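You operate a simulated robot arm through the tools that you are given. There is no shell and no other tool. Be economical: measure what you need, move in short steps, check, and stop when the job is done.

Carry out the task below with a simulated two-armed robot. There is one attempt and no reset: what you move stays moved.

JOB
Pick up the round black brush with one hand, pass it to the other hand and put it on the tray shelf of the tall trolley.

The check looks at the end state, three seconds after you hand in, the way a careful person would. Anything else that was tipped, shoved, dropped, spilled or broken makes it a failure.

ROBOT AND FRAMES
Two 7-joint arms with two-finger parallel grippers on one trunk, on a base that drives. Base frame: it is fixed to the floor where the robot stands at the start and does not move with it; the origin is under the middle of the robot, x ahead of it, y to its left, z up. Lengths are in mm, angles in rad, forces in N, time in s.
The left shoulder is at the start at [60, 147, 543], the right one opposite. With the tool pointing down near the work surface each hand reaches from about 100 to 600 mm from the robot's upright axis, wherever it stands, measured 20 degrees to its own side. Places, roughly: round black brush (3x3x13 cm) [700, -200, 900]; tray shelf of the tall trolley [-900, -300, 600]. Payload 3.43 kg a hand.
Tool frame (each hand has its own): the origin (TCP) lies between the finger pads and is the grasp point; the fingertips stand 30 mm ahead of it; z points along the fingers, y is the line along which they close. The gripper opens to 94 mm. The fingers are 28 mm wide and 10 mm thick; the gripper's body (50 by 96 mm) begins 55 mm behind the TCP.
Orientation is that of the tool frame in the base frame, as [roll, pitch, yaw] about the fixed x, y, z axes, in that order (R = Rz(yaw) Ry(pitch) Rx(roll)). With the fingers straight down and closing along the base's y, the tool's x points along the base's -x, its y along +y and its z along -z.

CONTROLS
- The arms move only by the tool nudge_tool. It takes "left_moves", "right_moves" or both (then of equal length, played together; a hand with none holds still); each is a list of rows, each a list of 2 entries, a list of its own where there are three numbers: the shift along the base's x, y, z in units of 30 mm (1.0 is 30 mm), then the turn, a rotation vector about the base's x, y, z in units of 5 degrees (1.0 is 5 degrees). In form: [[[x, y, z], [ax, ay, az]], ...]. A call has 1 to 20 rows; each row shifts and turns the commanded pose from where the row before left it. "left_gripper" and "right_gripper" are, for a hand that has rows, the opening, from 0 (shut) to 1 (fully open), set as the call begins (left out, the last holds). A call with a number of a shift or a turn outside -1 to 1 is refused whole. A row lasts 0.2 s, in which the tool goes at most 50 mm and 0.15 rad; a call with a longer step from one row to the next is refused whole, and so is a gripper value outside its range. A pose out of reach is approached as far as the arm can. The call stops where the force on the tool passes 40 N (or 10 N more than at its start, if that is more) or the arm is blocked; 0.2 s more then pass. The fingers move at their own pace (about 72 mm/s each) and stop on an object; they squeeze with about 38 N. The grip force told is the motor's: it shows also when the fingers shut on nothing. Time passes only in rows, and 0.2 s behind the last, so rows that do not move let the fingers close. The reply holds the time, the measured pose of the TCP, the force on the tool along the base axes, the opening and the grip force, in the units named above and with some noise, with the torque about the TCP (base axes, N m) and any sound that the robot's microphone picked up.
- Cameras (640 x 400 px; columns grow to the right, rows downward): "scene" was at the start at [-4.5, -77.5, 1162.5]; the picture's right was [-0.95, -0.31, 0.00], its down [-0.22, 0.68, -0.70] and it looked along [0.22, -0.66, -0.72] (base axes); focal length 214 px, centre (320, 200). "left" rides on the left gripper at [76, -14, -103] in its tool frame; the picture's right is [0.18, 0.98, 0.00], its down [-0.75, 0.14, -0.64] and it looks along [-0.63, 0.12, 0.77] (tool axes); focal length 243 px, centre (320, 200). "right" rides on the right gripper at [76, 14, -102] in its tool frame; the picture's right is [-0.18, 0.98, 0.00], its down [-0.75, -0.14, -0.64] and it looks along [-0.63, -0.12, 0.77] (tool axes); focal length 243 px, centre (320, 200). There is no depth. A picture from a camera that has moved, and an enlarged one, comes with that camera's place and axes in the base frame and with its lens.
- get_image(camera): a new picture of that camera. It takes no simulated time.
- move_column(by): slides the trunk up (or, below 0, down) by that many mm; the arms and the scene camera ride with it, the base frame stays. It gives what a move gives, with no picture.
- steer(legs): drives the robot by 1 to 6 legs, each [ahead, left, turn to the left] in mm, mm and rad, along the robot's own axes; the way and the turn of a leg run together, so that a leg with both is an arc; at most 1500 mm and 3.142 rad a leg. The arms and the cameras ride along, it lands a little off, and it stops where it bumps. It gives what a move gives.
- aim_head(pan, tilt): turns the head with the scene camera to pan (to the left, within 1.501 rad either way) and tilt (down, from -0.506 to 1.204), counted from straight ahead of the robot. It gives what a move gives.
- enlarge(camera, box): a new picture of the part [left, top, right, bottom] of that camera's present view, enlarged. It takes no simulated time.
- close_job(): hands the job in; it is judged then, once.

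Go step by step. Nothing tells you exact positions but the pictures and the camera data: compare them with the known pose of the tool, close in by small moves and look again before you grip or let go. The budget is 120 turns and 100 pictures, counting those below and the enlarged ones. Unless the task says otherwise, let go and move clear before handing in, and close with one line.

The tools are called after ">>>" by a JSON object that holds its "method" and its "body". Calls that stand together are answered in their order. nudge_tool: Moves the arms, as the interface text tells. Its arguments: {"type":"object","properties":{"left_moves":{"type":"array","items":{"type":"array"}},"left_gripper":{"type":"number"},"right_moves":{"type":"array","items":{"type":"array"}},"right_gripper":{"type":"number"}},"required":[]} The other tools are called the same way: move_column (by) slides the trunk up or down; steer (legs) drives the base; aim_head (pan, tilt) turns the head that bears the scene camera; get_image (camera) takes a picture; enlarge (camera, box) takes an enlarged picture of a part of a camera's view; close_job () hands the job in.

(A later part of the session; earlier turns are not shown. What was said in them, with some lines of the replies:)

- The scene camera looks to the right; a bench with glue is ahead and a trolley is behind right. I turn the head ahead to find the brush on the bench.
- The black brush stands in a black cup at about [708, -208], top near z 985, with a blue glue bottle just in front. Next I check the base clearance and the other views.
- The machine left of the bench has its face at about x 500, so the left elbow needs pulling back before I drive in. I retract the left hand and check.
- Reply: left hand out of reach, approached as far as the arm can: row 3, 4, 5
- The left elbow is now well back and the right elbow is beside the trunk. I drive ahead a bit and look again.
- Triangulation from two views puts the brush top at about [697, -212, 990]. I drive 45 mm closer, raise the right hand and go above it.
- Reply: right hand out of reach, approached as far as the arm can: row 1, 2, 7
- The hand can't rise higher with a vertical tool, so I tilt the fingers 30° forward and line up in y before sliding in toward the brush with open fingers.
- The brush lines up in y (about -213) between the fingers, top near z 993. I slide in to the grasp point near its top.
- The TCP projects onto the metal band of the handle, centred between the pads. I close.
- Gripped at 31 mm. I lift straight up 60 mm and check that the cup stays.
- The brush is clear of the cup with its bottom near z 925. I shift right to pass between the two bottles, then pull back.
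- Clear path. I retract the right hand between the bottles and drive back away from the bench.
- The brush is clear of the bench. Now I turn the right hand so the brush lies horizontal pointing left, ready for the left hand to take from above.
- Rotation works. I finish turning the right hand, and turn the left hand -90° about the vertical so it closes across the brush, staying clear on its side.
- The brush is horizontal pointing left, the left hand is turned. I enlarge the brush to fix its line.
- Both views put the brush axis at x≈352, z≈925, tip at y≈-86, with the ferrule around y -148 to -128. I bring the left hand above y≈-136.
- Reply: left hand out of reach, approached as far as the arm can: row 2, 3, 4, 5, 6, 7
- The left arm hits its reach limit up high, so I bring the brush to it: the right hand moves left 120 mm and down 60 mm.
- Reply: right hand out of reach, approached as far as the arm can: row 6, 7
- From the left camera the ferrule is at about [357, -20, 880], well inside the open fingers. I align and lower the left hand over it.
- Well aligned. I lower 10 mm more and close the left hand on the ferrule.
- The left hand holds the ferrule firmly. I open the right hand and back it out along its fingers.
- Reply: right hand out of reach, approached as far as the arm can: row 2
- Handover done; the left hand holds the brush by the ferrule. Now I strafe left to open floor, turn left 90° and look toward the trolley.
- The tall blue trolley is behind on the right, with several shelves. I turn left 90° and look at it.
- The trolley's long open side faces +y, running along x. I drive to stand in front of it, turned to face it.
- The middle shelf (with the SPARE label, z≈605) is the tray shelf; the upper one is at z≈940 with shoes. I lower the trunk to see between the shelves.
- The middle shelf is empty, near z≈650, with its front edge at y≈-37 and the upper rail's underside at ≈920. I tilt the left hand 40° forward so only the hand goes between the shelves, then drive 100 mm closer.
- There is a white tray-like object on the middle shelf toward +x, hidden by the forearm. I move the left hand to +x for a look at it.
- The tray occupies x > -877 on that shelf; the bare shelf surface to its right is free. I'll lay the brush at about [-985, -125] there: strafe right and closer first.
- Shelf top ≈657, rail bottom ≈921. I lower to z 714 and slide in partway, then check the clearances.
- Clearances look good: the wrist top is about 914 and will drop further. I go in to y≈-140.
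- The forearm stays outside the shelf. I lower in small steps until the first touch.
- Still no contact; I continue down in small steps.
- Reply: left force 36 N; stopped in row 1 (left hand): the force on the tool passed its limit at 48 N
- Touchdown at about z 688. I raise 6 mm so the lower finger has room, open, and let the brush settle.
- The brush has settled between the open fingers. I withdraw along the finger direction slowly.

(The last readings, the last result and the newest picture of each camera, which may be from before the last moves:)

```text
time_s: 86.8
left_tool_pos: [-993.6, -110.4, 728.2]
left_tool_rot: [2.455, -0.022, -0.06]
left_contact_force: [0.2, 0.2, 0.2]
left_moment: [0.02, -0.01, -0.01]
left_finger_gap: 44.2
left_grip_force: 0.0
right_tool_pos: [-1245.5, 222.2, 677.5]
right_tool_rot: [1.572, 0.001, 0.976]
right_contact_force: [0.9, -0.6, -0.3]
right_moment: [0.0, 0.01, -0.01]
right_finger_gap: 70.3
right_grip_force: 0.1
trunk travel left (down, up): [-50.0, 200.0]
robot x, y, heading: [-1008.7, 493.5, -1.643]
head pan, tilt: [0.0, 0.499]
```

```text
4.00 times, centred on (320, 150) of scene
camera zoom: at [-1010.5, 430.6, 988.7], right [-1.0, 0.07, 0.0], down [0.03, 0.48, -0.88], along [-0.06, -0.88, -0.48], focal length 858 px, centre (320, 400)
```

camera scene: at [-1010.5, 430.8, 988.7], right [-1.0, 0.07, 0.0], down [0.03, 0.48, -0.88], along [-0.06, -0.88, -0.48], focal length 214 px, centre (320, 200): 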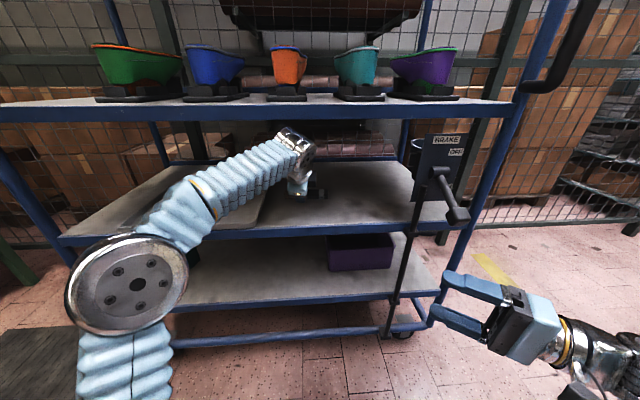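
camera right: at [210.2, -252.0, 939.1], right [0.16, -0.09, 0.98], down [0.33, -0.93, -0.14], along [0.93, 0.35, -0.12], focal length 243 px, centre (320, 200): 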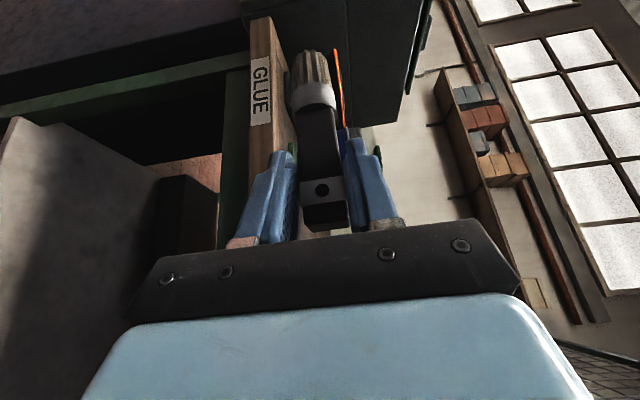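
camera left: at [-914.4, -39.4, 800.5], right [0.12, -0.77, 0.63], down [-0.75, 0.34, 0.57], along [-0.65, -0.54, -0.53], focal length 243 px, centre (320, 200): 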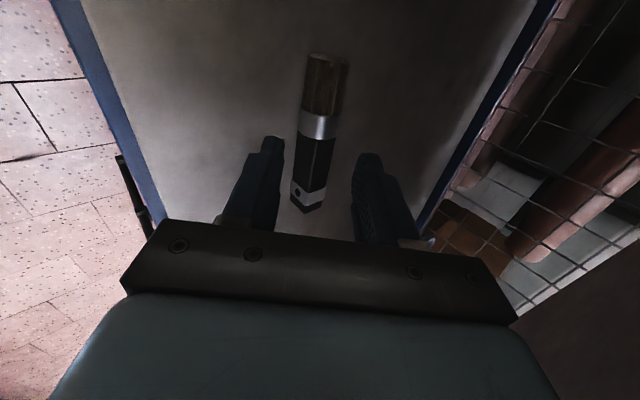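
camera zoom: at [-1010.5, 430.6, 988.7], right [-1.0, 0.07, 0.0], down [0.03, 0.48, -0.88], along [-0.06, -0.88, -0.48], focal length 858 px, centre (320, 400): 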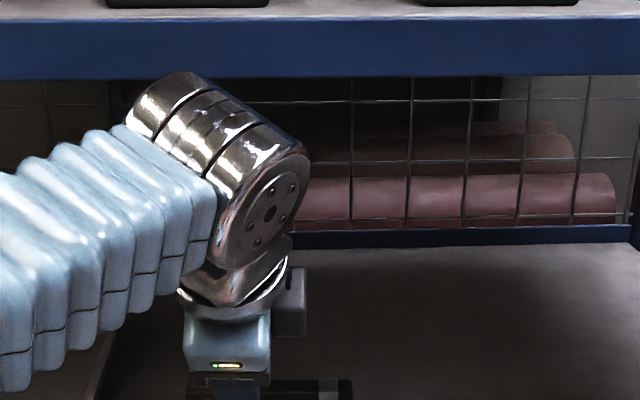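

The brush lies flat on the shelf and the fingers are above it. I back straight out and take a clear look.

>>> {"method": "nudge_tool", "body": {"left_moves": [[[0, 0.8, 0], [0, 0, 0]], [[0, 0.8, 0], [0, 0, 0]], [[0, 0.8, 0], [0, 0, 0]], [[0, 0.8, 0], [0, 0, 0]], [[0, 0.8, 0], [0, 0, 0]], [[0, 0.8, 0], [0, 0, 0]], [[0, 0.8, 0], [0, 0, 0]], [[0, 0.8, 0], [0, 0, 0]], [[0, 0.8, 0], [0, 0, 0]]]}}

>>> {"method": "steer", "body": {"legs": [[-200, 0, 0]]}}

>>> {"method": "move_column", "body": {"by": 100}}

>>> {"method": "get_image", "body": {"camera": "scene"}}

>>> {"method": "get_image", "body": {"camera": "left"}}

```text
time_s: 88.8
left_tool_pos: [-996.5, 106.7, 726.9]
left_tool_rot: [2.453, -0.022, -0.061]
left_contact_force: [-0.7, -0.1, 0.5]
left_moment: [0.03, -0.03, 0.03]
left_finger_gap: 44.2
left_grip_force: 0.0
right_tool_pos: [-1244.9, 221.7, 677.7]
right_tool_rot: [1.572, 0.0, 0.976]
right_contact_force: [0.4, 0.6, 0.3]
right_moment: [0.04, 0.01, 0.02]
right_finger_gap: 70.6
right_grip_force: 0.1
trunk travel left (down, up): [-50.0, 200.0]
robot x, y, heading: [-1006.8, 493.3, -1.64]
head pan, tilt: [0.0, 0.499]
```

```text
time_s: 90.4
left_tool_pos: [-980.0, 302.4, 725.7]
left_tool_rot: [2.454, -0.021, -0.061]
left_contact_force: [-0.4, 0.3, -0.2]
left_moment: [0.01, 0.01, -0.05]
left_finger_gap: 44.1
left_grip_force: 0.0
right_tool_pos: [-1231.1, 417.3, 677.3]
right_tool_rot: [1.573, 0.001, 0.975]
right_contact_force: [-0.6, 0.1, -0.6]
right_moment: [0.0, 0.0, -0.02]
right_finger_gap: 70.4
right_grip_force: 0.2
trunk travel left (down, up): [-50.0, 200.0]
robot x, y, heading: [-992.9, 687.1, -1.638]
head pan, tilt: [0.0, 0.499]
```

```text
time_s: 91.7
left_tool_pos: [-981.4, 302.6, 826.1]
left_tool_rot: [2.454, -0.021, -0.061]
left_contact_force: [0.1, 0.2, -0.2]
left_moment: [0.03, -0.02, -0.04]
left_finger_gap: 44.0
left_grip_force: 0.0
right_tool_pos: [-1231.9, 416.7, 777.2]
right_tool_rot: [1.573, -0.001, 0.976]
right_contact_force: [-0.6, -0.2, 0.9]
right_moment: [0.03, 0.02, 0.03]
right_finger_gap: 70.5
right_grip_force: 0.0
trunk travel left (down, up): [-150.0, 100.0]
robot x, y, heading: [-997.5, 688.2, -1.642]
head pan, tilt: [0.0, 0.499]
```

```text
34 pictures are left
camera scene: at [-996.6, 626.3, 1088.6], right [-1.0, 0.07, 0.0], down [0.03, 0.48, -0.88], along [-0.06, -0.88, -0.48], focal length 214 px, centre (320, 200)
```

scene: 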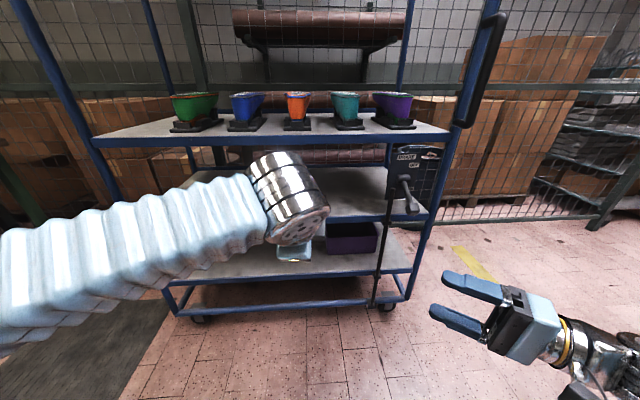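

```text
33 pictures are left
camera left: at [-901.6, 374.2, 897.9], right [0.12, -0.77, 0.63], down [-0.75, 0.34, 0.57], along [-0.65, -0.54, -0.53], focal length 243 px, centre (320, 200)
```

left: 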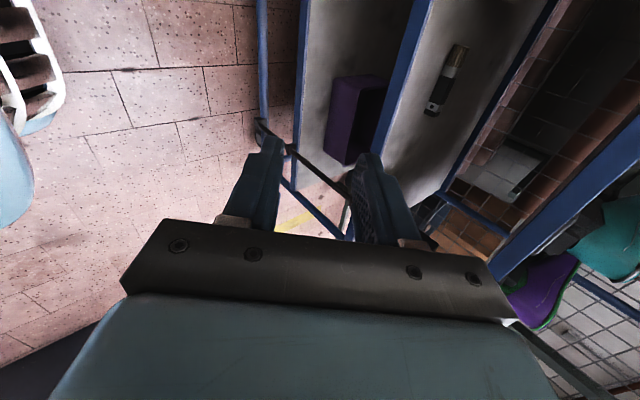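

The brush lies flat on the bare part of the tray shelf, well inside its edge. The shoes, tray and bin look untouched, and both hands are clear.

>>> {"method": "close_job", "body": {}}

```text
The job is handed in.
```

The round black brush was picked up with the right hand, passed to the left, and now lies flat on the middle shelf of the tall trolley, beside the tray. I saw nothing else moved.
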